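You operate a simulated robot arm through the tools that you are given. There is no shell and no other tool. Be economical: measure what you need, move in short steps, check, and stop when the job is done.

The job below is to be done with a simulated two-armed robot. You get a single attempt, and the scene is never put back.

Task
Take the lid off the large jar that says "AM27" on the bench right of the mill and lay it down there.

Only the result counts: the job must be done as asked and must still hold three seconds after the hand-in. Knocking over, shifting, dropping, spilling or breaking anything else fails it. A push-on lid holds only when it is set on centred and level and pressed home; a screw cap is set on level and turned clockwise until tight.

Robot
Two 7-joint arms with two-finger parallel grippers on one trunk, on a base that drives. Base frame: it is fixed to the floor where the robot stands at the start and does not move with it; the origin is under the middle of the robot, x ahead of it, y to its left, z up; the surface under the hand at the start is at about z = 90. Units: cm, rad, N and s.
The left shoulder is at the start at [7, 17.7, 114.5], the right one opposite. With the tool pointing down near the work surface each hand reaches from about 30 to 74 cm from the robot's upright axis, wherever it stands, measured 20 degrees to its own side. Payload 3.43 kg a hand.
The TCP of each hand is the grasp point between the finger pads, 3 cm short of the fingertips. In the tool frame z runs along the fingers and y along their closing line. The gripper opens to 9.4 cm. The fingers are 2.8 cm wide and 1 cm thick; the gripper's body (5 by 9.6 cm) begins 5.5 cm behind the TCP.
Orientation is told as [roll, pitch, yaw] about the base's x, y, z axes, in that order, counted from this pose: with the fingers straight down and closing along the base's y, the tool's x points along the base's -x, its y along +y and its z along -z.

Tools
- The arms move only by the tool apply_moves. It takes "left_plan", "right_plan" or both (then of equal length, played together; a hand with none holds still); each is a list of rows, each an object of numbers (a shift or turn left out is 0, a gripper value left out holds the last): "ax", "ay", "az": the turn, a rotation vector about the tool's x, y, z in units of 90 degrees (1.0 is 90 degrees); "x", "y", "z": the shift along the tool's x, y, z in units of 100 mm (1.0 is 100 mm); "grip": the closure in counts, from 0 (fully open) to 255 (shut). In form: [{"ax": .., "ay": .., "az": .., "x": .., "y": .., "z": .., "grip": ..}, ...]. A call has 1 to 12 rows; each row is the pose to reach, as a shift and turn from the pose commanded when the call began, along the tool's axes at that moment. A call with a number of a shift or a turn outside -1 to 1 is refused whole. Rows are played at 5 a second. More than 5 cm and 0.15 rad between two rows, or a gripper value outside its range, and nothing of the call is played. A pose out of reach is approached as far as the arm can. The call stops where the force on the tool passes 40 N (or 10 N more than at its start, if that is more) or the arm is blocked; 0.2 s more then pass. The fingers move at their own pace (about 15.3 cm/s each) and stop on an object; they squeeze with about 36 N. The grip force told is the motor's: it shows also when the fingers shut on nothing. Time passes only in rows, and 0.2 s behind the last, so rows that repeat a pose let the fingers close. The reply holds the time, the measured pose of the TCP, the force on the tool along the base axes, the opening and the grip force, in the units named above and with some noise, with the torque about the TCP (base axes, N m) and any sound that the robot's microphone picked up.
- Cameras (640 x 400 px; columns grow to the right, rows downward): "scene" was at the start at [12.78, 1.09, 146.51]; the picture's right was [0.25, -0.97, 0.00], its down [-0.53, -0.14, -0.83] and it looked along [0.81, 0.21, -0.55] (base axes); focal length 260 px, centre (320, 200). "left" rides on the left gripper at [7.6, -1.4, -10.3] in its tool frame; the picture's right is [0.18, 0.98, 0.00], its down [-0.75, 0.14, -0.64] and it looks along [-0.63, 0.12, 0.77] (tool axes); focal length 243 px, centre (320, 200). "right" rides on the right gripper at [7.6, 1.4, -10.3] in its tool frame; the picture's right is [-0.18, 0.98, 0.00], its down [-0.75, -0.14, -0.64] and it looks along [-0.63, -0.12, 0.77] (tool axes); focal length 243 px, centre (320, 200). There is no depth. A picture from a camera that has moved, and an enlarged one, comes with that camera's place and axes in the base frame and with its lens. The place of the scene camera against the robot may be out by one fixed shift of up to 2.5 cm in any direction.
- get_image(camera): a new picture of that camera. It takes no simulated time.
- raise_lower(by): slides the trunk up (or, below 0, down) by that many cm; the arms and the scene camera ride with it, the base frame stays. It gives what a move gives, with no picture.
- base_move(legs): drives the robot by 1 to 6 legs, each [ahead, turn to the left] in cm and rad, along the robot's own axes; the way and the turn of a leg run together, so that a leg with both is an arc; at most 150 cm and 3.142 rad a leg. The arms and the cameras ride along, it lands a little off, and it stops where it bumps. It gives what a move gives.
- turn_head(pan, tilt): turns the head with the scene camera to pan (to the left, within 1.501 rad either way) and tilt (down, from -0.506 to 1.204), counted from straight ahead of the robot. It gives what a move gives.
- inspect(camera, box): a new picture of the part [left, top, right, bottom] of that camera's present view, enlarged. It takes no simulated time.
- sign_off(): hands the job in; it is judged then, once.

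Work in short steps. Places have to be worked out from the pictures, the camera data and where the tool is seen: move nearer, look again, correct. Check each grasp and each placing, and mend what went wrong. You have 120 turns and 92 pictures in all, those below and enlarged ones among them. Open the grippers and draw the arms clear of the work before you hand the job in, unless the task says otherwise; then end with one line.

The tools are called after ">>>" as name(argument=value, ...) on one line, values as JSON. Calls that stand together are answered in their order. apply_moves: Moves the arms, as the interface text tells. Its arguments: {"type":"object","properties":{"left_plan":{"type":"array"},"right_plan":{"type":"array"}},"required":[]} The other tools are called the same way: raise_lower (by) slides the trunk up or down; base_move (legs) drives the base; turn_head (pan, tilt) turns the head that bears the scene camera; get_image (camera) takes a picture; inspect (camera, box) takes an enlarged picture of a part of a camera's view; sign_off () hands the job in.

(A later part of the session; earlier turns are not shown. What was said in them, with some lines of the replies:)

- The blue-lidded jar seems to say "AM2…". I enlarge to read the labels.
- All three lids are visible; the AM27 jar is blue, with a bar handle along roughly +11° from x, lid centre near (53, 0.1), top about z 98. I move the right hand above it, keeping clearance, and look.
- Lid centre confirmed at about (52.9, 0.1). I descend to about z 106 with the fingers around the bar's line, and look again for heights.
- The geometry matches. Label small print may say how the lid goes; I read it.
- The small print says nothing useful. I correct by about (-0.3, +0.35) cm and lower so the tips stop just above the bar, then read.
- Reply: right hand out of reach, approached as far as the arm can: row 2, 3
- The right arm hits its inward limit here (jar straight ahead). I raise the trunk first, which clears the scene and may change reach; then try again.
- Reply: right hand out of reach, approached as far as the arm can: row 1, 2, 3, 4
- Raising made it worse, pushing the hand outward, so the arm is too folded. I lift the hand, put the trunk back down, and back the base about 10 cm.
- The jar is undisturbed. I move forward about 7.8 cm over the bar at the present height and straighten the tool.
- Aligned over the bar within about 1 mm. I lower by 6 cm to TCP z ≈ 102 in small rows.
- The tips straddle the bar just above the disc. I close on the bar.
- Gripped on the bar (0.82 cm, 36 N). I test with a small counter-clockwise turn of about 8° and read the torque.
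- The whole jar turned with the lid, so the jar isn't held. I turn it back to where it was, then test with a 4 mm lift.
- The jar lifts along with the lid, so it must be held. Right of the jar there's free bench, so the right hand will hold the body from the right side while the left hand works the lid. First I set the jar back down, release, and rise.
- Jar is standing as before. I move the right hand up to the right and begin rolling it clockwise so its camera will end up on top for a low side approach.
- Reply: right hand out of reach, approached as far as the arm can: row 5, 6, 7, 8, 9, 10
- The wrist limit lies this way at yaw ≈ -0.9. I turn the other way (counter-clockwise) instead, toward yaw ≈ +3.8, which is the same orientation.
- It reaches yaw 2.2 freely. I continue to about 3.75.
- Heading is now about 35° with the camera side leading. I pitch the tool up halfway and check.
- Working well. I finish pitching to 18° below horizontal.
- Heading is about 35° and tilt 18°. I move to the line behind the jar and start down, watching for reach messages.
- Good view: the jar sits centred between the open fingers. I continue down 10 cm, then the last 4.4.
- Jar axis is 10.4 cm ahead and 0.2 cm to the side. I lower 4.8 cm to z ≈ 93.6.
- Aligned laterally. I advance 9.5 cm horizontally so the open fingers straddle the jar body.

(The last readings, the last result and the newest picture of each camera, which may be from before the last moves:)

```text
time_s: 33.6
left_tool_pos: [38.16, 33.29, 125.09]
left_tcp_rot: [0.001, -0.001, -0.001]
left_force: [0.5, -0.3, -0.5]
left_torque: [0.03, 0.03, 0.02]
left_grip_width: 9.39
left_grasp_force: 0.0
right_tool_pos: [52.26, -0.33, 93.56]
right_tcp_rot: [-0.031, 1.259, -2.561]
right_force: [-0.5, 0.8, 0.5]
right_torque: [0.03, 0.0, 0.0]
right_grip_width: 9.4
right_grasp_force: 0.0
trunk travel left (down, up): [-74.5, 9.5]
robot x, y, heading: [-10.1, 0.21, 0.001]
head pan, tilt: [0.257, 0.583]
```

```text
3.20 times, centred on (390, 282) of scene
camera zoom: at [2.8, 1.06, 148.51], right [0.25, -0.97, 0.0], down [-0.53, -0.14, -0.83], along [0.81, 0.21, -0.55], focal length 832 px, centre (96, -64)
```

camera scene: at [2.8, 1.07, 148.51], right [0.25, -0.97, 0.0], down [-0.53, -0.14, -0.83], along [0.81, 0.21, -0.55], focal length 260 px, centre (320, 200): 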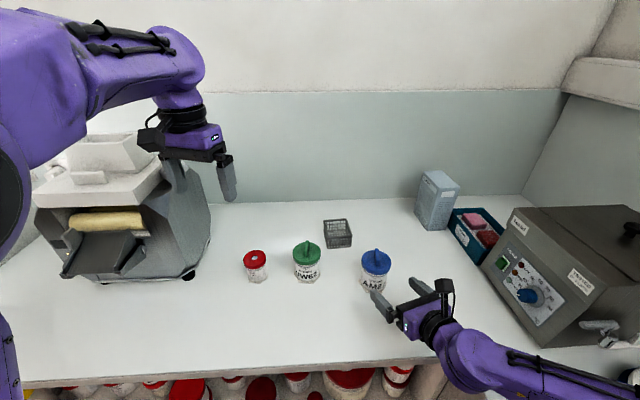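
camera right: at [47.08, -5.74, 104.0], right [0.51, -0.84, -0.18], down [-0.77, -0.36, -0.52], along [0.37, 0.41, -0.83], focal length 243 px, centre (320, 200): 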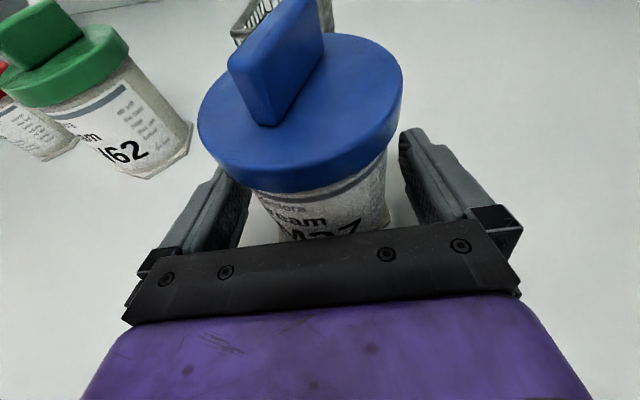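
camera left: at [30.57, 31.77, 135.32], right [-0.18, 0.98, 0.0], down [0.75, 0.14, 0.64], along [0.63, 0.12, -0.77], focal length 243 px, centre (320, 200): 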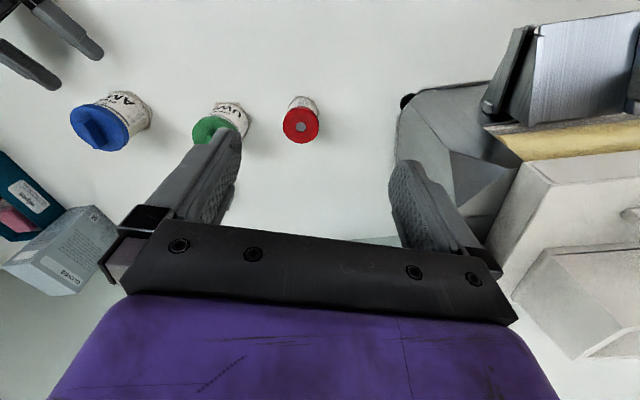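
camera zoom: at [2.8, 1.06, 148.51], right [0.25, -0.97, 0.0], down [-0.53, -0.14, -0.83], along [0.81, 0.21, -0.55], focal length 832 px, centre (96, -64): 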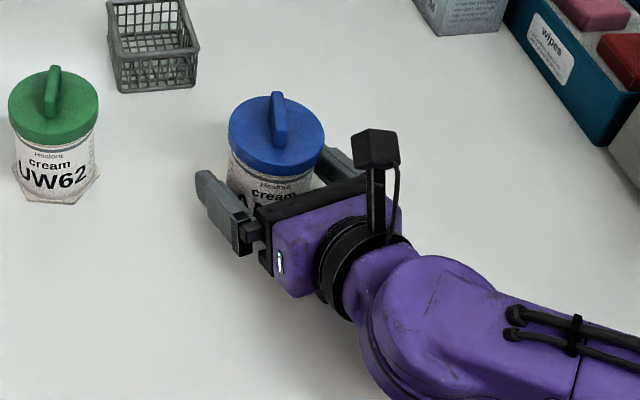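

Fingers straddle the body, below the lid. I close gently in stages.

>>> apply_moves(right_plan=[{"grip": 40}, {"grip": 60}, {"grip": 75}, {"grip": 85}, {"grip": 120}, {"grip": 255}, {"grip": 255}])

>>> get_image(camera="right")

>>> inspect(camera="left", box=[0, 0, 240, 150])

```text
time_s: 35.2
left_tool_pos: [38.07, 33.29, 125.09]
left_tcp_rot: [0.001, -0.001, 0.002]
left_force: [-0.9, -0.1, -1.2]
left_torque: [0.04, 0.0, -0.03]
left_grip_width: 9.39
left_grasp_force: 0.0
right_tool_pos: [52.41, -0.36, 93.52]
right_tcp_rot: [-0.029, 1.259, -2.561]
right_force: [0.6, 0.4, 0.1]
right_torque: [-0.02, -0.02, -0.01]
right_grip_width: 7.2
right_grasp_force: 36.0
trunk travel left (down, up): [-74.5, 9.5]
robot x, y, heading: [-9.95, -0.13, -0.002]
head pan, tilt: [0.257, 0.583]
```

```text
56 pictures are left
camera right: at [47.08, -5.74, 103.99], right [0.51, -0.84, -0.18], down [-0.77, -0.36, -0.52], along [0.37, 0.41, -0.84], focal length 243 px, centre (320, 200)
```

right: 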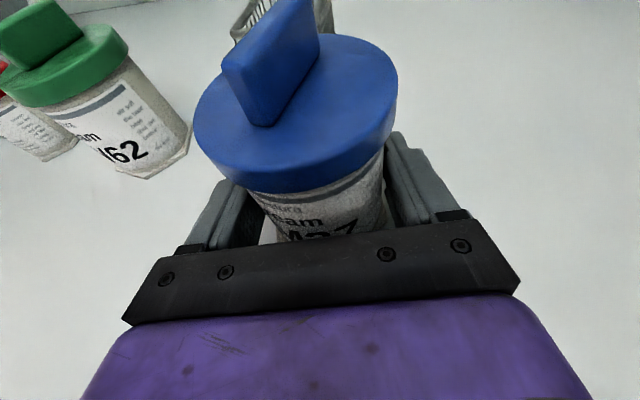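

```text
2.67 times, centred on (120, 75) of left
camera zoom: at [30.56, 31.79, 135.32], right [-0.18, 0.98, 0.0], down [0.75, 0.14, 0.64], along [0.63, 0.12, -0.77], focal length 647 px, centre (853, 533)
```

zoom: 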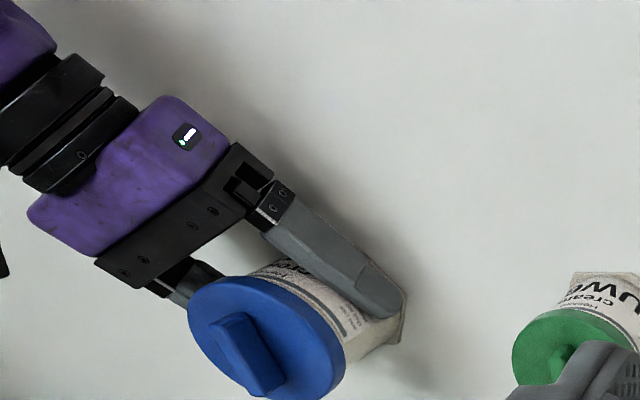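

Jar body is held (7.2 cm, 36 N) and hardly moved; lid centre now about (52.65, 0.25). For clearance from the right camera mast I'll turn the left hand half round (camera to the far side), first moving it away from the mill.

>>> apply_moves(left_plan=[{"x": -0.1, "y": -0.3}, {"x": -0.2, "y": -0.65}, {"x": -0.3, "y": -0.95}, {"x": -0.3, "y": -0.95, "az": 0.09}, {"x": -0.3, "y": -0.95, "az": 0.18}, {"x": -0.3, "y": -0.95, "az": 0.27}, {"x": -0.3, "y": -0.95, "az": 0.36}, {"x": -0.3, "y": -0.95, "az": 0.45}, {"x": -0.3, "y": -0.95, "az": 0.54}, {"x": -0.3, "y": -0.95, "az": 0.63}, {"x": -0.3, "y": -0.95, "az": 0.72}, {"x": -0.3, "y": -0.95, "az": 0.81}])

>>> apply_moves(left_plan=[{"az": 0.09}, {"az": 0.18}, {"az": 0.27}, {"az": 0.36}, {"az": 0.45}, {"az": 0.54}, {"az": 0.63}, {"az": 0.72}, {"az": 0.81}, {"az": 0.9}, {"az": 0.99}])

>>> get_image(camera="left")

```text
time_s: 37.9
left_tool_pos: [41.23, 23.91, 124.97]
left_tcp_rot: [0.0, -0.001, -1.274]
left_force: [0.7, 0.3, 0.1]
left_torque: [0.03, -0.04, -0.01]
left_grip_width: 9.4
left_grasp_force: 0.1
right_tool_pos: [52.41, -0.24, 93.44]
right_tcp_rot: [-0.031, 1.26, -2.561]
right_force: [-0.2, 0.1, 0.1]
right_torque: [-0.01, 0.0, 0.0]
right_grip_width: 7.18
right_grasp_force: 35.7
trunk travel left (down, up): [-74.5, 9.5]
robot x, y, heading: [-10.0, 0.15, 0.006]
head pan, tilt: [0.257, 0.583]
```

```text
time_s: 40.2
left_tool_pos: [41.17, 23.7, 125.18]
left_tcp_rot: [-0.001, 0.0, -2.831]
left_force: [-0.4, 0.2, 0.5]
left_torque: [0.01, -0.01, 0.0]
left_grip_width: 9.38
left_grasp_force: 0.0
right_tool_pos: [52.24, -0.23, 93.47]
right_tcp_rot: [-0.03, 1.258, -2.561]
right_force: [0.0, -0.5, 0.3]
right_torque: [0.03, -0.01, 0.03]
right_grip_width: 7.2
right_grasp_force: 36.3
trunk travel left (down, up): [-74.5, 9.5]
robot x, y, heading: [-9.87, -0.12, -0.003]
head pan, tilt: [0.257, 0.583]
```

```text
54 pictures are left
camera left: at [48.03, 27.4, 135.34], right [0.48, -0.88, 0.0], down [-0.67, -0.36, 0.64], along [-0.56, -0.31, -0.77], focal length 243 px, centre (320, 200)
```

left: 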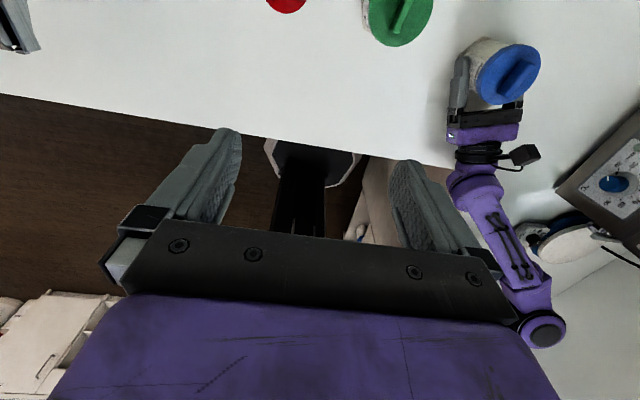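

Turned. I now carry the left hand across above the jar at the present height, in two to three calls.

>>> apply_moves(left_plan=[{"x": 0.05, "y": 0.35}, {"x": 0.1, "y": 0.7}, {"x": 0.14, "y": 0.98}])

>>> apply_moves(left_plan=[{"x": 0.05, "y": 0.35}, {"x": 0.1, "y": 0.7}, {"x": 0.14, "y": 0.98}])

>>> apply_moves(left_plan=[{"x": 0.05, "y": 0.3, "az": 0.03}, {"x": 0.1, "y": 0.62, "az": 0.057}, {"x": 0.1, "y": 0.62, "az": 0.057}])

>>> get_image(camera="left")

```text
time_s: 41.0
left_tool_pos: [45.46, 14.64, 125.09]
left_tcp_rot: [-0.001, -0.001, -2.828]
left_force: [-0.3, 0.2, 0.9]
left_torque: [0.02, -0.01, 0.01]
left_grip_width: 9.38
left_grasp_force: 0.1
right_tool_pos: [52.29, -0.37, 93.41]
right_tcp_rot: [-0.031, 1.258, -2.563]
right_force: [0.9, -0.6, 0.9]
right_torque: [-0.06, 0.03, 0.02]
right_grip_width: 7.19
right_grasp_force: 35.9
trunk travel left (down, up): [-74.5, 9.5]
robot x, y, heading: [-9.95, -0.01, -0.002]
head pan, tilt: [0.257, 0.583]
```

```text
time_s: 41.9
left_tool_pos: [49.95, 5.78, 125.01]
left_tcp_rot: [-0.002, 0.0, -2.829]
left_force: [-0.5, 0.2, 0.5]
left_torque: [-0.01, 0.01, 0.03]
left_grip_width: 9.4
left_grasp_force: 0.0
right_tool_pos: [52.45, -0.38, 93.45]
right_tcp_rot: [-0.033, 1.259, -2.563]
right_force: [0.3, 1.1, 0.8]
right_torque: [-0.01, -0.04, 0.0]
right_grip_width: 7.17
right_grasp_force: 35.4
trunk travel left (down, up): [-74.5, 9.5]
robot x, y, heading: [-10.06, 0.17, 0.002]
head pan, tilt: [0.257, 0.583]
```

```text
time_s: 42.6
left_tool_pos: [50.8, 5.4, 123.52]
left_tcp_rot: [0.001, 0.003, -2.891]
left_force: [0.2, -0.8, 0.4]
left_torque: [-0.01, -0.01, -0.01]
left_grip_width: 9.41
left_grasp_force: 0.1
left hand out of reach, approached as far as the arm can: row 1, 2, 3
right_tool_pos: [52.32, -0.34, 93.39]
right_tcp_rot: [-0.03, 1.258, -2.562]
right_force: [-0.5, 0.3, -0.4]
right_torque: [-0.01, -0.01, 0.01]
right_grip_width: 7.17
right_grasp_force: 36.1
trunk travel left (down, up): [-74.5, 9.5]
robot x, y, heading: [-9.61, -0.09, 0.001]
head pan, tilt: [0.257, 0.583]
```

```text
53 pictures are left
camera left: at [57.97, 8.65, 133.59], right [0.42, -0.91, 0.0], down [-0.7, -0.32, 0.64], along [-0.58, -0.27, -0.77], focal length 243 px, centre (320, 200)
```

left: 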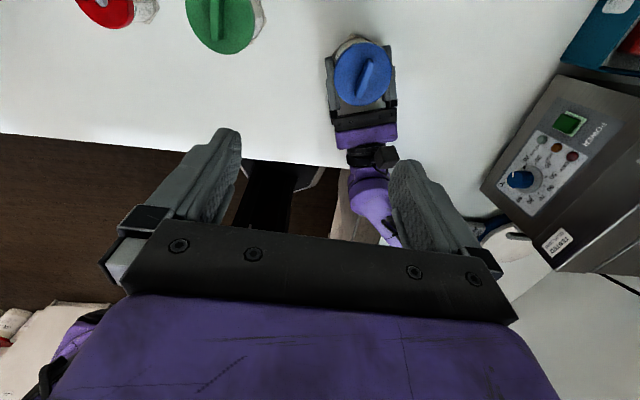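

The left arm is at a limit at this height. Lower heights worked earlier for the other arm, so I go down 8 cm here and see whether it settles over the jar.

>>> apply_moves(left_plan=[{"z": 0.3}, {"z": 0.6}, {"z": 0.8}, {"z": 0.8}])

```text
time_s: 43.6
left_tool_pos: [53.25, 4.91, 116.23]
left_tcp_rot: [0.0, 0.001, -2.917]
left_force: [-0.8, 0.1, 0.4]
left_torque: [0.02, 0.0, -0.04]
left_grip_width: 9.38
left_grasp_force: 0.0
left hand out of reach, approached as far as the arm can: row 1, 2, 3, 4
right_tool_pos: [52.37, -0.35, 93.5]
right_tcp_rot: [-0.03, 1.259, -2.56]
right_force: [0.6, -0.3, -0.1]
right_torque: [0.01, 0.01, -0.02]
right_grip_width: 7.19
right_grasp_force: 35.9
trunk travel left (down, up): [-74.5, 9.5]
robot x, y, heading: [-9.76, -0.04, -0.002]
head pan, tilt: [0.257, 0.583]
```

Still short by ~5 cm in y. I test whether the wrist yaw is what limits it, by turning back counter-clockwise some while asking for the position over the jar.

>>> apply_moves(left_plan=[{"az": -0.09}, {"az": -0.18}, {"az": -0.27}, {"az": -0.36}, {"az": -0.45}, {"az": -0.54}, {"az": -0.54}])

```text
time_s: 45.2
left_tool_pos: [53.33, 4.86, 116.18]
left_tcp_rot: [-0.001, -0.001, -2.068]
left_force: [0.0, -0.1, 0.3]
left_torque: [-0.03, -0.01, 0.0]
left_grip_width: 9.38
left_grasp_force: 0.0
right_tool_pos: [52.29, -0.26, 93.4]
right_tcp_rot: [-0.029, 1.258, -2.56]
right_force: [-0.2, -0.5, -1.0]
right_torque: [0.03, 0.03, 0.0]
right_grip_width: 7.16
right_grasp_force: 36.1
trunk travel left (down, up): [-74.5, 9.5]
robot x, y, heading: [-10.08, 0.29, -0.003]
head pan, tilt: [0.257, 0.583]
```

Shifts count from the pose actually reached, and yaw turned freely. Now I ask for the remaining way to the jar at this yaw.

>>> apply_moves(left_plan=[{"x": -0.22, "y": 0.08, "z": 0.15}, {"x": -0.43, "y": 0.17, "z": 0.3}, {"x": -0.43, "y": 0.17, "z": 0.3}])

```text
time_s: 46.0
left_tool_pos: [52.48, 0.45, 113.39]
left_tcp_rot: [0.003, 0.0, -2.07]
left_force: [-0.4, 0.8, 0.4]
left_torque: [-0.03, 0.03, 0.0]
left_grip_width: 9.4
left_grasp_force: 0.1
right_tool_pos: [52.28, -0.26, 93.5]
right_tcp_rot: [-0.028, 1.259, -2.56]
right_force: [0.2, 0.3, -0.3]
right_torque: [0.05, 0.02, 0.02]
right_grip_width: 7.17
right_grasp_force: 36.3
trunk travel left (down, up): [-74.5, 9.5]
robot x, y, heading: [-9.96, 0.08, -0.002]
head pan, tilt: [0.257, 0.583]
```

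It reaches over the jar now. I try turning here to the bar's yaw (-2.92).

>>> apply_moves(left_plan=[{"az": 0.09}, {"az": 0.18}, {"az": 0.27}, {"az": 0.36}, {"az": 0.45}, {"az": 0.54}, {"az": 0.54}])

>>> get_image(camera="left")

```text
time_s: 47.6
left_tool_pos: [52.63, 0.23, 113.35]
left_tcp_rot: [-0.001, 0.002, -2.919]
left_force: [0.5, 0.5, 0.7]
left_torque: [-0.01, 0.02, -0.03]
left_grip_width: 9.4
left_grasp_force: 0.0
right_tool_pos: [52.32, -0.34, 93.4]
right_tcp_rot: [-0.029, 1.258, -2.56]
right_force: [0.2, 0.5, -0.5]
right_torque: [-0.01, -0.01, 0.0]
right_grip_width: 7.17
right_grasp_force: 35.7
trunk travel left (down, up): [-74.5, 9.5]
robot x, y, heading: [-9.76, 0.06, 0.008]
head pan, tilt: [0.257, 0.583]
```

```text
52 pictures are left
camera left: at [59.84, 3.3, 123.4], right [0.4, -0.92, 0.0], down [-0.7, -0.3, 0.64], along [-0.59, -0.25, -0.77], focal length 243 px, centre (320, 200)
```

left: 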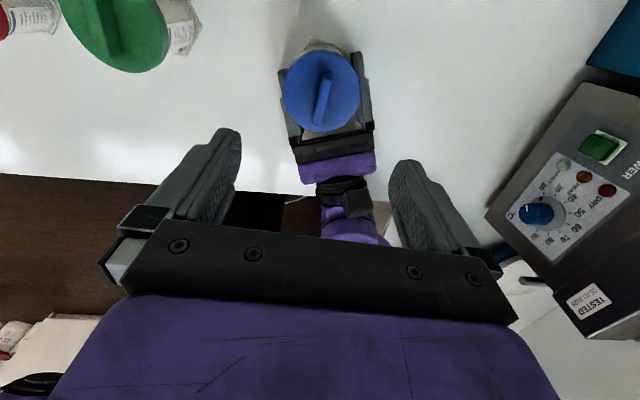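

Perfectly over the bar (centre (52.6, 0.2), yaw off by 0.04). I descend 7 cm with partly closed fingers.

>>> apply_moves(left_plan=[{"z": 0.3, "az": 0.028, "grip": 110}, {"z": 0.6, "az": 0.028}, {"z": 0.7, "az": 0.028}, {"z": 0.7, "az": 0.028}])

>>> inspect(camera="left", box=[220, 20, 420, 220])

>>> get_image(camera="right")

```text
time_s: 48.6
left_tool_pos: [52.52, 0.3, 106.15]
left_tcp_rot: [0.0, 0.002, -2.963]
left_force: [0.6, 0.0, -0.6]
left_torque: [-0.02, -0.02, -0.02]
left_grip_width: 5.34
left_grasp_force: 0.1
right_tool_pos: [52.36, -0.35, 93.52]
right_tcp_rot: [-0.029, 1.258, -2.562]
right_force: [0.5, 0.1, -0.2]
right_torque: [0.0, -0.02, 0.02]
right_grip_width: 7.15
right_grasp_force: 35.4
trunk travel left (down, up): [-74.5, 9.5]
robot x, y, heading: [-10.19, -0.32, 0.001]
head pan, tilt: [0.257, 0.583]
```

```text
2.00 times, centred on (320, 120) of left
camera zoom: at [59.93, 3.08, 116.29], right [0.36, -0.93, 0.0], down [-0.72, -0.27, 0.64], along [-0.6, -0.23, -0.77], focal length 485 px, centre (320, 360)
```

zoom: 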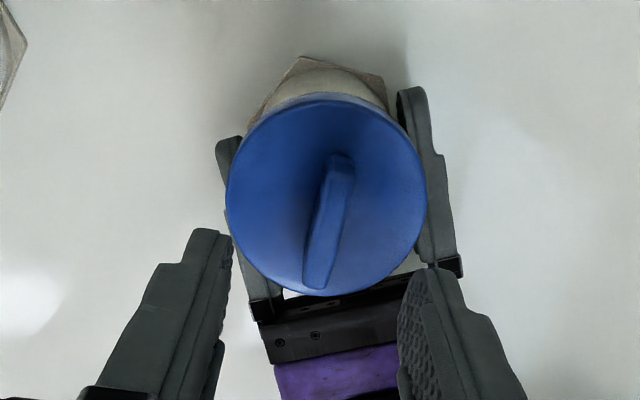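

```text
50 pictures are left
camera right: at [47.09, -5.75, 103.99], right [0.51, -0.84, -0.18], down [-0.77, -0.36, -0.52], along [0.37, 0.41, -0.84], focal length 243 px, centre (320, 200)
```

right: 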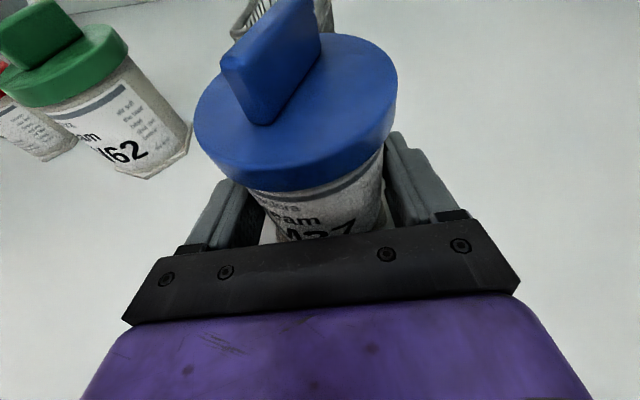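

Aligned; small 3 mm correction, then descend to z ≈ 101.8 and close on the bar.

>>> apply_moves(left_plan=[{"x": 0.03, "y": 0.015, "z": 0.2}, {"x": 0.03, "y": 0.015, "z": 0.36}, {"x": 0.03, "y": 0.015, "z": 0.43}, {"x": 0.03, "y": 0.015, "z": 0.43}, {"x": 0.03, "y": 0.015, "z": 0.43, "grip": 180}, {"x": 0.03, "y": 0.015, "z": 0.43, "grip": 255}, {"x": 0.03, "y": 0.015, "z": 0.43, "grip": 255}, {"x": 0.03, "y": 0.015, "z": 0.43, "grip": 255}])

>>> inspect(camera="left", box=[220, 20, 420, 220])

>>> get_image(camera="right")

```text
time_s: 50.5
left_tool_pos: [52.88, 0.08, 101.82]
left_tcp_rot: [-0.002, 0.002, -2.962]
left_force: [0.1, 7.0, 2.6]
left_torque: [0.17, 0.03, -0.86]
left_grip_width: 0.81
left_grasp_force: 36.0
right_tool_pos: [52.32, -0.39, 93.54]
right_tcp_rot: [-0.03, 1.257, -2.562]
right_force: [-0.7, -7.9, -0.6]
right_torque: [0.42, -0.03, 0.82]
right_grip_width: 7.17
right_grasp_force: 35.7
trunk travel left (down, up): [-74.5, 9.5]
robot x, y, heading: [-9.97, 0.19, -0.001]
head pan, tilt: [0.257, 0.583]
```

```text
2.00 times, centred on (320, 120) of left
camera zoom: at [60.21, 2.87, 112.03], right [0.36, -0.93, 0.0], down [-0.72, -0.27, 0.64], along [-0.6, -0.23, -0.77], focal length 485 px, centre (320, 360)
```

zoom: 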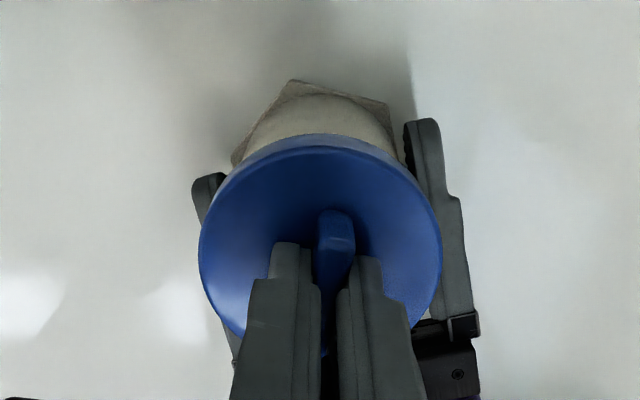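

```text
48 pictures are left
camera right: at [47.08, -5.79, 103.99], right [0.51, -0.84, -0.18], down [-0.77, -0.36, -0.52], along [0.37, 0.41, -0.84], focal length 243 px, centre (320, 200)
```

right: 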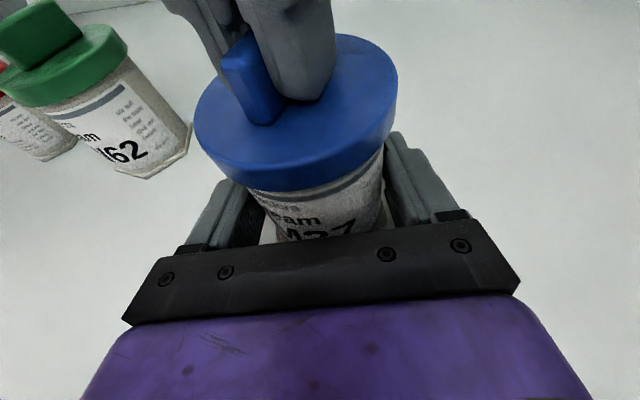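

Both hands hold. I try a small counter-clockwise turn (~6°) with the jar held.

>>> apply_moves(left_plan=[{"az": -0.03}, {"az": -0.06}, {"az": -0.06}])

>>> inspect(camera="right", box=[170, 0, 420, 250])

```text
time_s: 51.2
left_tool_pos: [52.82, 0.17, 101.84]
left_tcp_rot: [0.0, 0.002, -2.864]
left_force: [-0.2, 8.0, 2.7]
left_torque: [0.19, 0.04, -1.02]
left_grip_width: 1.06
left_grasp_force: 35.2
right_tool_pos: [52.41, -0.38, 93.47]
right_tcp_rot: [-0.032, 1.258, -2.563]
right_force: [-0.3, -8.2, -1.4]
right_torque: [0.43, -0.02, 0.97]
right_grip_width: 7.16
right_grasp_force: 36.4
trunk travel left (down, up): [-74.5, 9.5]
robot x, y, heading: [-10.1, -0.05, -0.001]
head pan, tilt: [0.257, 0.583]
```

```text
1.60 times, centred on (295, 125) of right
camera zoom: at [47.07, -5.78, 103.99], right [0.51, -0.84, -0.18], down [-0.77, -0.36, -0.52], along [0.37, 0.41, -0.84], focal length 388 px, centre (360, 320)
```

zoom: 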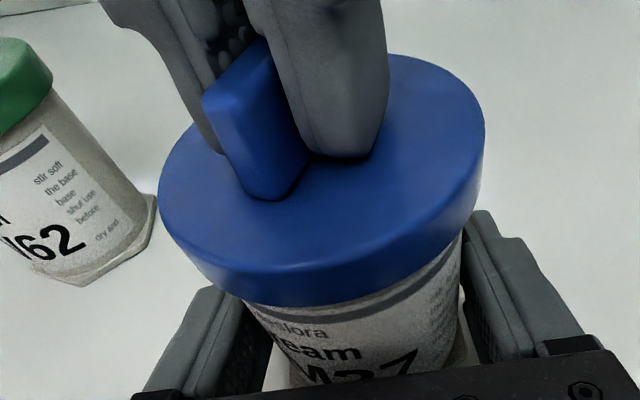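

The lid resists at ~1 N·m and the bar begins to twist in the fingers, so that's not the way by bar alone (or it's a push-on lid). I realign and try a straight pull upward, in small steps.

>>> apply_moves(left_plan=[{"az": 0.05}, {"az": 0.09}, {"az": 0.09}])

>>> apply_moves(left_plan=[{"z": -0.02}, {"z": -0.05}, {"z": -0.08}, {"z": -0.11}, {"z": -0.11}])

>>> inspect(camera="right", box=[170, 0, 420, 250])

```text
time_s: 52.0
left_tool_pos: [52.91, 0.08, 101.82]
left_tcp_rot: [-0.001, 0.001, -3.011]
left_force: [-10.7, 6.5, 3.3]
left_torque: [0.21, 0.38, 0.18]
left_grip_width: 0.82
left_grasp_force: 36.4
right_tool_pos: [52.42, -0.38, 93.54]
right_tcp_rot: [-0.031, 1.259, -2.564]
right_force: [10.3, -6.5, -1.2]
right_torque: [0.3, 0.44, -0.28]
right_grip_width: 7.16
right_grasp_force: 36.1
trunk travel left (down, up): [-74.5, 9.5]
robot x, y, heading: [-9.87, -0.78, 0.004]
head pan, tilt: [0.257, 0.583]
```

```text
time_s: 53.2
left_tool_pos: [53.02, 0.24, 103.01]
left_tcp_rot: [0.001, 0.003, -3.009]
left_force: [-0.5, -0.2, -0.5]
left_torque: [0.01, -0.01, -0.03]
left_grip_width: 0.81
left_grasp_force: 35.8
right_tool_pos: [52.31, -0.23, 93.39]
right_tcp_rot: [-0.03, 1.258, -2.559]
right_force: [-0.7, -0.1, 1.8]
right_torque: [-0.03, 0.02, 0.0]
right_grip_width: 7.15
right_grasp_force: 35.4
trunk travel left (down, up): [-74.5, 9.5]
robot x, y, heading: [-9.81, -0.34, -0.001]
head pan, tilt: [0.257, 0.583]
heard: snap
```

```text
1.60 times, centred on (295, 125) of right
camera zoom: at [47.06, -5.73, 104.0], right [0.52, -0.84, -0.18], down [-0.77, -0.36, -0.52], along [0.37, 0.41, -0.83], focal length 388 px, centre (360, 320)
```

zoom: 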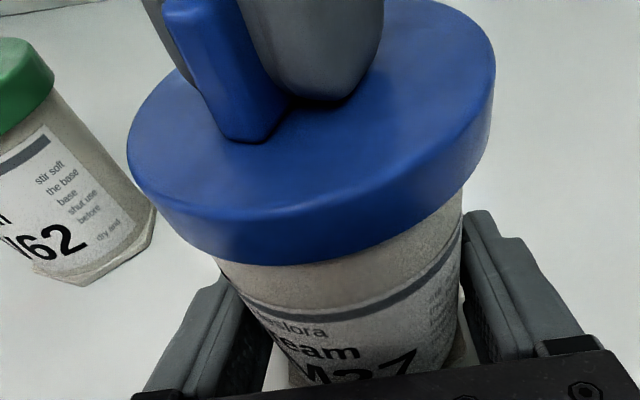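

A snap: it's a push-on lid and it's off. I lift it straight up clear.

>>> apply_moves(left_plan=[{"z": -0.15}, {"z": -0.35}, {"z": -0.6}, {"z": -0.8}, {"z": -0.8}])

>>> get_image(camera="right")

>>> get_image(camera="scene")

```text
time_s: 54.5
left_tool_pos: [52.81, 0.09, 111.06]
left_tcp_rot: [0.0, 0.001, -3.007]
left_force: [1.1, 0.1, 0.2]
left_torque: [0.02, -0.01, -0.01]
left_grip_width: 0.85
left_grasp_force: 35.6
right_tool_pos: [52.3, -0.27, 93.45]
right_tcp_rot: [-0.031, 1.256, -2.561]
right_force: [-0.2, -0.1, 0.4]
right_torque: [-0.12, 0.02, 0.01]
right_grip_width: 7.18
right_grasp_force: 36.3
trunk travel left (down, up): [-74.5, 9.5]
robot x, y, heading: [-9.8, 0.25, 0.002]
head pan, tilt: [0.257, 0.583]
```

```text
45 pictures are left
camera right: at [47.08, -5.76, 104.0], right [0.51, -0.84, -0.18], down [-0.77, -0.36, -0.52], along [0.37, 0.41, -0.84], focal length 243 px, centre (320, 200)
```

right: 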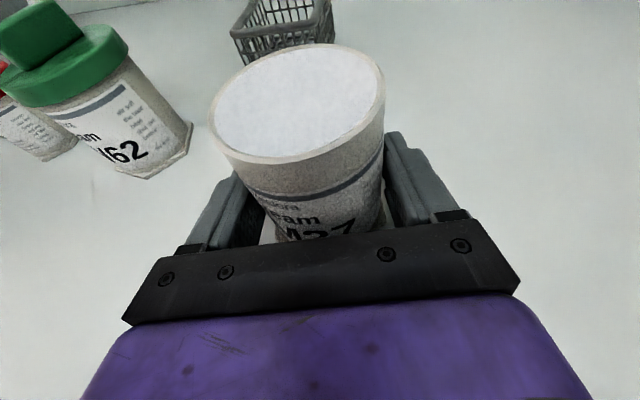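

```text
44 pictures are left
camera scene: at [2.8, 1.06, 148.51], right [0.25, -0.97, 0.0], down [-0.53, -0.14, -0.83], along [0.81, 0.21, -0.55], focal length 260 px, centre (320, 200)
```

scene: 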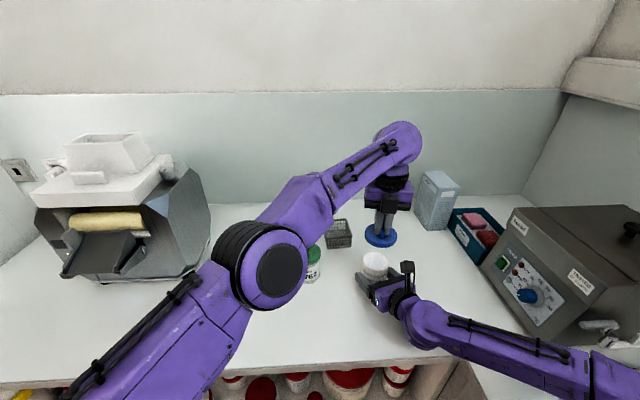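

The jar is open and upright in the right hand, lid held in the left. I'll lay the lid on the free bench at about (41, 10.5), clear of the green jar; moving there at this height in two calls.

>>> apply_moves(left_plan=[{"x": -0.18, "y": -0.2}, {"x": -0.36, "y": -0.4}, {"x": -0.53, "y": -0.6}, {"x": -0.53, "y": -0.6}])

>>> apply_moves(left_plan=[{"x": -0.18, "y": -0.2}, {"x": -0.36, "y": -0.4}, {"x": -0.53, "y": -0.6}, {"x": -0.53, "y": -0.6}])

>>> get_image(camera="left")

>>> get_image(camera="scene")

```text
time_s: 55.5
left_tool_pos: [46.78, 5.39, 111.14]
left_tcp_rot: [0.0, 0.002, -3.01]
left_force: [0.5, -0.6, -0.1]
left_torque: [0.01, 0.02, 0.03]
left_grip_width: 0.83
left_grasp_force: 36.0
right_tool_pos: [52.39, -0.26, 93.44]
right_tcp_rot: [-0.031, 1.258, -2.563]
right_force: [0.0, 1.3, 1.1]
right_torque: [-0.07, -0.02, 0.03]
right_grip_width: 7.17
right_grasp_force: 35.9
trunk travel left (down, up): [-74.5, 9.5]
robot x, y, heading: [-10.12, 0.17, -0.001]
head pan, tilt: [0.257, 0.583]
```

```text
time_s: 56.5
left_tool_pos: [40.9, 10.73, 111.15]
left_tcp_rot: [-0.001, 0.0, -3.009]
left_force: [-0.6, 0.3, 0.4]
left_torque: [-0.01, -0.04, 0.0]
left_grip_width: 0.84
left_grasp_force: 36.5
right_tool_pos: [52.31, -0.31, 93.46]
right_tcp_rot: [-0.031, 1.259, -2.562]
right_force: [1.3, 0.0, 1.5]
right_torque: [-0.02, 0.02, -0.02]
right_grip_width: 7.16
right_grasp_force: 35.9
trunk travel left (down, up): [-74.5, 9.5]
robot x, y, heading: [-10.05, 0.25, 0.003]
head pan, tilt: [0.257, 0.583]
```

```text
43 pictures are left
camera left: at [48.39, 13.17, 121.34], right [0.31, -0.95, 0.0], down [-0.73, -0.24, 0.64], along [-0.61, -0.2, -0.77], focal length 243 px, centre (320, 200)
```

left: 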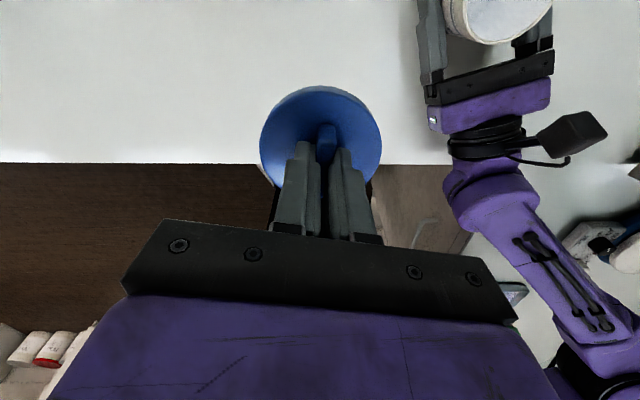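

```text
42 pictures are left
camera scene: at [2.86, 1.02, 148.5], right [0.25, -0.97, 0.0], down [-0.53, -0.14, -0.83], along [0.81, 0.21, -0.55], focal length 260 px, centre (320, 200)
```

scene: 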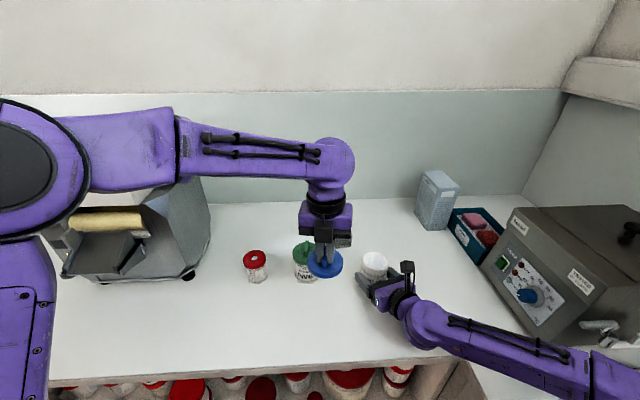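

The bench edge is at x ≈ 27, so (41, 10.7) is safely on. I lower 10 cm, then feel for the bench.

>>> apply_moves(left_plan=[{"z": 0.35}, {"z": 0.7}, {"z": 0.98}, {"z": 0.98}])

>>> apply_moves(left_plan=[{"z": 0.2}, {"z": 0.35}, {"z": 0.43}, {"z": 0.48}, {"z": 0.48}])

>>> get_image(camera="left")

>>> inspect(camera="scene", box=[220, 200, 460, 350])

```text
time_s: 57.5
left_tool_pos: [40.68, 10.62, 100.97]
left_tcp_rot: [0.0, 0.004, -3.01]
left_force: [0.5, -0.1, -1.4]
left_torque: [-0.01, 0.01, -0.01]
left_grip_width: 0.86
left_grasp_force: 35.8
right_tool_pos: [52.25, -0.32, 93.5]
right_tcp_rot: [-0.028, 1.259, -2.559]
right_force: [-0.1, 1.0, 0.3]
right_torque: [-0.02, 0.01, -0.02]
right_grip_width: 7.14
right_grasp_force: 35.7
trunk travel left (down, up): [-74.5, 9.5]
robot x, y, heading: [-9.56, -0.08, 0.0]
head pan, tilt: [0.257, 0.583]
```

```text
time_s: 58.6
left_tool_pos: [40.86, 10.82, 96.37]
left_tcp_rot: [0.0, 0.002, -3.009]
left_force: [-0.1, -0.5, -1.1]
left_torque: [0.04, 0.0, 0.0]
left_grip_width: 0.82
left_grasp_force: 36.3
right_tool_pos: [52.28, -0.35, 93.38]
right_tcp_rot: [-0.031, 1.258, -2.562]
right_force: [-0.5, 0.3, 0.1]
right_torque: [-0.03, 0.03, 0.0]
right_grip_width: 7.14
right_grasp_force: 36.1
trunk travel left (down, up): [-74.5, 9.5]
robot x, y, heading: [-9.8, 0.1, 0.004]
head pan, tilt: [0.257, 0.583]
```

```text
41 pictures are left
camera left: at [48.37, 13.14, 106.57], right [0.31, -0.95, 0.0], down [-0.73, -0.24, 0.64], along [-0.61, -0.2, -0.77], focal length 243 px, centre (320, 200)
```

left: 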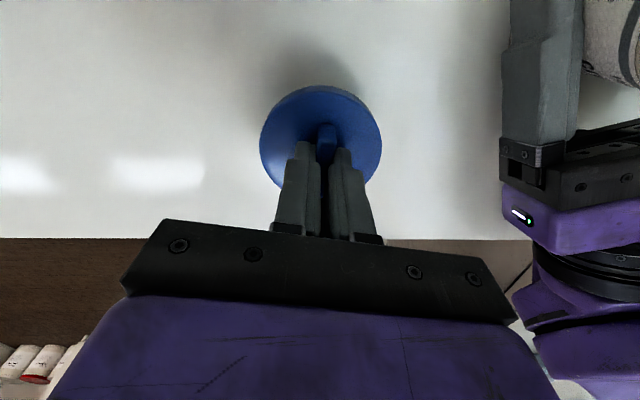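

```text
2.67 times, centred on (340, 275) of scene
camera zoom: at [2.82, 1.07, 148.51], right [0.25, -0.97, 0.0], down [-0.53, -0.14, -0.83], along [0.81, 0.21, -0.55], focal length 693 px, centre (267, 0)
```

zoom: 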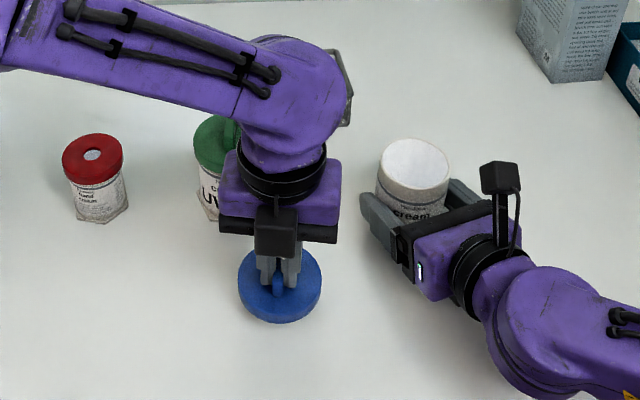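

The lid hovers just above the bench (no contact force). I creep down 0.8 cm more.

>>> apply_moves(left_plan=[{"z": 0.03}, {"z": 0.06}, {"z": 0.08}, {"z": 0.08}])

```text
time_s: 59.6
left_tool_pos: [40.84, 10.82, 95.55]
left_tcp_rot: [0.0, -0.001, -3.009]
left_force: [0.0, -0.2, 0.4]
left_torque: [-0.02, -0.05, 0.02]
left_grip_width: 0.84
left_grasp_force: 36.0
right_tool_pos: [52.36, -0.29, 93.4]
right_tcp_rot: [-0.029, 1.258, -2.56]
right_force: [-0.4, 0.2, 0.1]
right_torque: [0.0, 0.0, -0.01]
right_grip_width: 7.14
right_grasp_force: 35.8
trunk travel left (down, up): [-74.5, 9.5]
robot x, y, heading: [-9.59, 0.04, -0.002]
head pan, tilt: [0.257, 0.583]
```

Still no contact; another 0.4 cm, then 0.4 more.

>>> apply_moves(left_plan=[{"z": 0.02}, {"z": 0.04}, {"z": 0.04}])

>>> inspect(camera="left", box=[220, 50, 420, 200])

```text
time_s: 60.5
left_tool_pos: [40.91, 10.62, 95.2]
left_tcp_rot: [-0.001, 0.002, -3.008]
left_force: [0.7, -0.2, -0.3]
left_torque: [0.04, 0.03, -0.01]
left_grip_width: 0.84
left_grasp_force: 36.0
right_tool_pos: [52.32, -0.31, 93.48]
right_tcp_rot: [-0.03, 1.258, -2.561]
right_force: [0.2, -0.3, 0.0]
right_torque: [0.01, 0.03, 0.0]
right_grip_width: 7.15
right_grasp_force: 35.9
trunk travel left (down, up): [-74.5, 9.5]
robot x, y, heading: [-9.83, -0.21, -0.005]
head pan, tilt: [0.257, 0.583]
```

```text
2.67 times, centred on (320, 125) of left
camera zoom: at [48.34, 12.99, 105.38], right [0.31, -0.95, 0.0], down [-0.73, -0.24, 0.64], along [-0.61, -0.2, -0.77], focal length 647 px, centre (320, 400)
```

zoom: 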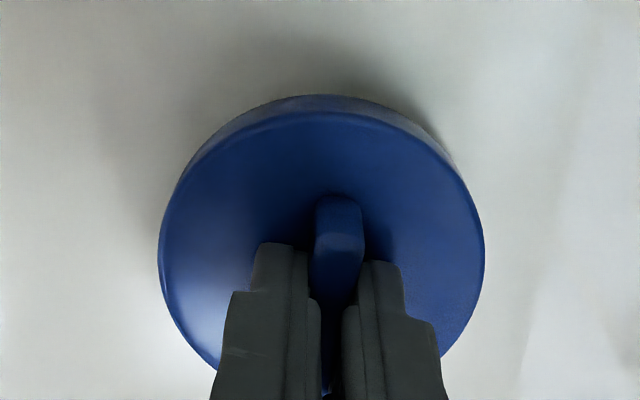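

Shadows show the lid a few mm from the bench; I continue another 0.6 cm slowly.

>>> apply_moves(left_plan=[{"z": 0.02}, {"z": 0.035}, {"z": 0.045}, {"z": 0.06}])

```text
time_s: 61.5
left_tool_pos: [40.99, 10.68, 94.7]
left_tcp_rot: [0.0, 0.002, -3.009]
left_force: [0.0, 0.4, -1.0]
left_torque: [-0.04, 0.0, 0.02]
left_grip_width: 0.83
left_grasp_force: 36.3
right_tool_pos: [52.19, -0.28, 93.42]
right_tcp_rot: [-0.03, 1.258, -2.561]
right_force: [0.7, 0.3, 0.2]
right_torque: [0.0, 0.02, -0.02]
right_grip_width: 7.13
right_grasp_force: 36.0
trunk travel left (down, up): [-74.5, 9.5]
robot x, y, heading: [-9.81, -0.18, -0.002]
head pan, tilt: [0.257, 0.583]
```

Still free. Another 0.5 cm in 1.5 mm rows.

>>> apply_moves(left_plan=[{"z": 0.015}, {"z": 0.03}, {"z": 0.04}, {"z": 0.05}])

>>> inspect(camera="left", box=[220, 50, 420, 200])

```text
time_s: 62.5
left_tool_pos: [40.89, 10.8, 94.42]
left_tcp_rot: [0.002, 0.002, -3.008]
left_force: [1.9, -0.5, 8.4]
left_torque: [0.02, 0.14, 0.0]
left_grip_width: 0.83
left_grasp_force: 35.9
right_tool_pos: [52.22, -0.15, 93.51]
right_tcp_rot: [-0.029, 1.257, -2.561]
right_force: [0.3, -0.1, -0.4]
right_torque: [0.01, 0.02, 0.02]
right_grip_width: 7.13
right_grasp_force: 36.0
trunk travel left (down, up): [-74.5, 9.5]
robot x, y, heading: [-10.02, 0.2, -0.002]
head pan, tilt: [0.257, 0.583]
```

```text
2.67 times, centred on (320, 125) of left
camera zoom: at [48.32, 13.18, 104.48], right [0.31, -0.95, 0.0], down [-0.73, -0.24, 0.64], along [-0.61, -0.2, -0.77], focal length 647 px, centre (320, 400)
```

zoom: 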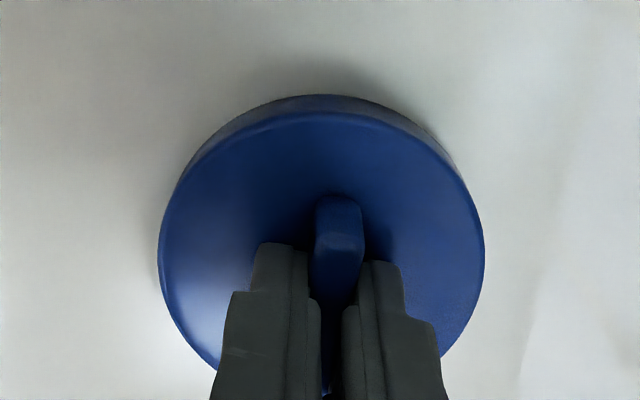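

Contact at 8 N: the lid rests on the bench. I ease off, open the left fingers part way and rise; separately I'll open the right hand.

>>> apply_moves(left_plan=[{"z": -0.015}, {"z": -0.015, "grip": 200}, {"z": -0.015, "grip": 140}, {"z": -0.015, "grip": 140}, {"z": -0.15}, {"z": -0.4}, {"z": -0.8}, {"z": -1.0}])

>>> inspect(camera="scene", box=[220, 200, 460, 350])

>>> get_image(camera="right")

```text
time_s: 64.2
left_tool_pos: [40.87, 10.7, 104.08]
left_tcp_rot: [0.0, 0.0, -3.01]
left_force: [0.4, -0.4, -0.3]
left_torque: [0.02, 0.01, -0.01]
left_grip_width: 4.24
left_grasp_force: 0.1
right_tool_pos: [52.25, -0.33, 93.43]
right_tcp_rot: [-0.029, 1.257, -2.56]
right_force: [1.0, -0.7, 0.7]
right_torque: [-0.04, 0.0, 0.02]
right_grip_width: 7.12
right_grasp_force: 35.7
trunk travel left (down, up): [-74.5, 9.5]
robot x, y, heading: [-10.32, -0.13, -0.0]
head pan, tilt: [0.257, 0.583]
```

```text
2.67 times, centred on (340, 275) of scene
camera zoom: at [2.82, 1.09, 148.5], right [0.25, -0.97, 0.0], down [-0.53, -0.14, -0.83], along [0.81, 0.21, -0.55], focal length 693 px, centre (267, 0)
```

zoom: 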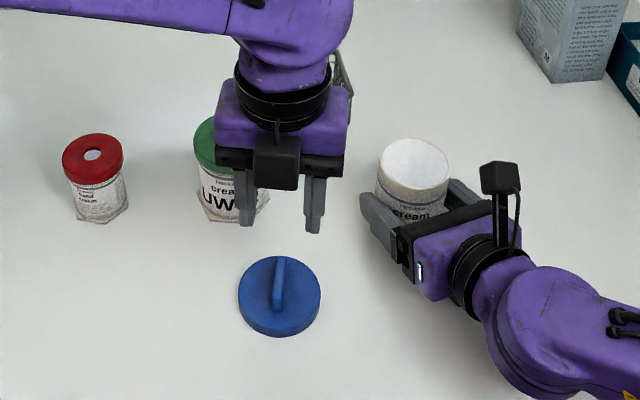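

```text
36 pictures are left
camera right: at [47.08, -5.73, 103.99], right [0.51, -0.84, -0.18], down [-0.77, -0.36, -0.52], along [0.37, 0.41, -0.84], focal length 243 px, centre (320, 200)
```

right: 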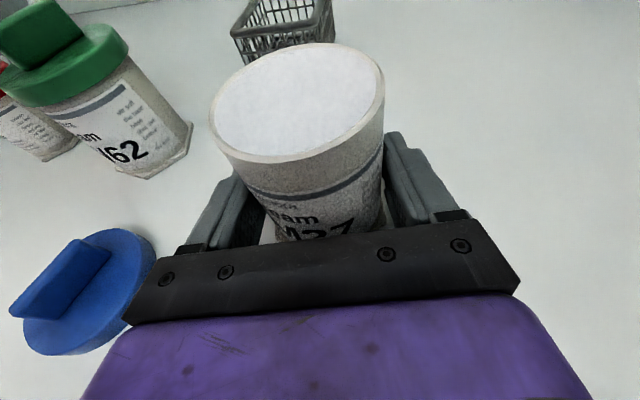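

The lid lies flat with its bar up. Now I open the right hand, raising the left further.

>>> apply_moves(left_plan=[{"z": 0.0}, {"z": -0.3}, {"z": -0.6}, {"z": -0.8}], right_plan=[{"grip": 100}, {"grip": 50}, {"grip": 0}, {"grip": 0}])

>>> get_image(camera="right")

```text
time_s: 65.2
left_tool_pos: [40.65, 10.51, 112.3]
left_tcp_rot: [-0.001, -0.001, -3.009]
left_force: [-1.0, 0.0, 0.9]
left_torque: [-0.01, 0.0, 0.0]
left_grip_width: 4.2
left_grasp_force: 0.0
right_tool_pos: [52.31, -0.35, 93.54]
right_tcp_rot: [-0.03, 1.257, -2.561]
right_force: [-0.2, 0.8, -0.1]
right_torque: [0.02, 0.0, 0.0]
right_grip_width: 9.38
right_grasp_force: 0.0
trunk travel left (down, up): [-74.5, 9.5]
robot x, y, heading: [-9.98, 0.01, 0.001]
head pan, tilt: [0.257, 0.583]
```

```text
35 pictures are left
camera right: at [47.07, -5.75, 104.0], right [0.51, -0.84, -0.18], down [-0.77, -0.36, -0.52], along [0.37, 0.41, -0.83], focal length 243 px, centre (320, 200)
```

right: 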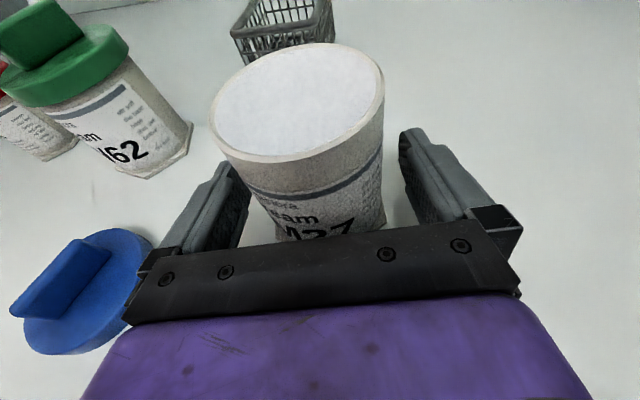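

The jar stands free and unmoved. I back the right hand straight out horizontally 10 cm.

>>> apply_moves(right_plan=[{"x": -0.06, "z": -0.19}, {"x": -0.155, "z": -0.475}, {"x": -0.25, "z": -0.76}, {"x": -0.309, "z": -0.951}, {"x": -0.309, "z": -0.951}])

>>> get_image(camera="right")

```text
time_s: 66.5
left_tool_pos: [40.63, 10.61, 112.1]
left_tcp_rot: [0.001, -0.001, -3.009]
left_force: [0.3, 0.3, 0.0]
left_torque: [0.0, 0.0, -0.02]
left_grip_width: 4.24
left_grasp_force: 0.1
right_tool_pos: [43.93, -6.24, 93.4]
right_tcp_rot: [-0.03, 1.259, -2.56]
right_force: [0.1, 0.0, -0.1]
right_torque: [0.01, -0.01, 0.04]
right_grip_width: 9.38
right_grasp_force: 0.1
trunk travel left (down, up): [-74.5, 9.5]
robot x, y, heading: [-10.4, 0.05, 0.004]
head pan, tilt: [0.257, 0.583]
```

```text
34 pictures are left
camera right: at [38.61, -11.62, 103.91], right [0.51, -0.84, -0.18], down [-0.77, -0.36, -0.52], along [0.37, 0.41, -0.84], focal length 243 px, centre (320, 200)
```

right: 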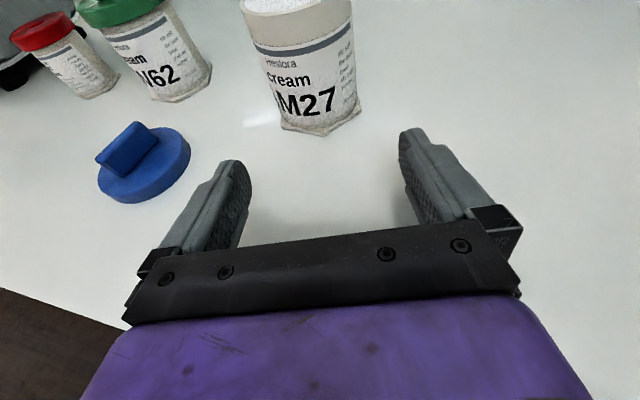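

Clear of the jar. I raise the right hand 10 cm and take a final look.

>>> apply_moves(right_plan=[{"x": 0.3, "z": -0.1, "y": 0.1}, {"x": 0.6, "z": -0.2, "y": 0.2}, {"x": 0.95, "z": -0.31, "y": 0.3}, {"x": 0.95, "z": -0.31, "y": 0.3}], left_plan=[{"z": -0.3}, {"z": -0.6}, {"z": -0.8, "grip": 0}, {"z": -0.8, "grip": 0}])

>>> get_image(camera="scene")

```text
time_s: 67.5
left_tool_pos: [40.93, 10.71, 120.17]
left_tcp_rot: [0.0, 0.003, -3.009]
left_force: [-0.6, 0.1, 0.1]
left_torque: [0.0, 0.0, -0.01]
left_grip_width: 9.4
left_grasp_force: 0.0
right_tool_pos: [45.45, -8.46, 103.42]
right_tcp_rot: [-0.031, 1.258, -2.56]
right_force: [0.2, -0.9, -0.6]
right_torque: [0.03, 0.02, 0.0]
right_grip_width: 9.4
right_grasp_force: 0.1
trunk travel left (down, up): [-74.5, 9.5]
robot x, y, heading: [-10.26, -0.05, 0.0]
head pan, tilt: [0.257, 0.583]
```

```text
33 pictures are left
camera scene: at [2.85, 1.06, 148.5], right [0.25, -0.97, 0.0], down [-0.53, -0.14, -0.83], along [0.81, 0.21, -0.55], focal length 260 px, centre (320, 200)
```

scene: 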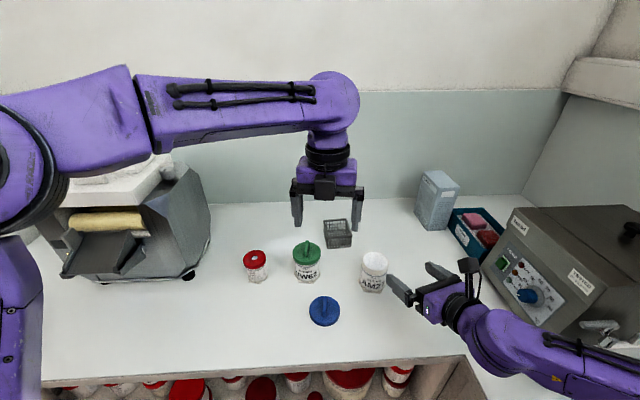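

The jar stands open, the lid lies flat on the bench right of the mill, nothing else has moved, and both hands are open and clear. I hand in.

>>> sign_off()

```text
The job is handed in.
```

The lid is off the large AM27 jar and lies flat on the bench right of the mill; the jar stands upright and open, and both hands are open and clear.
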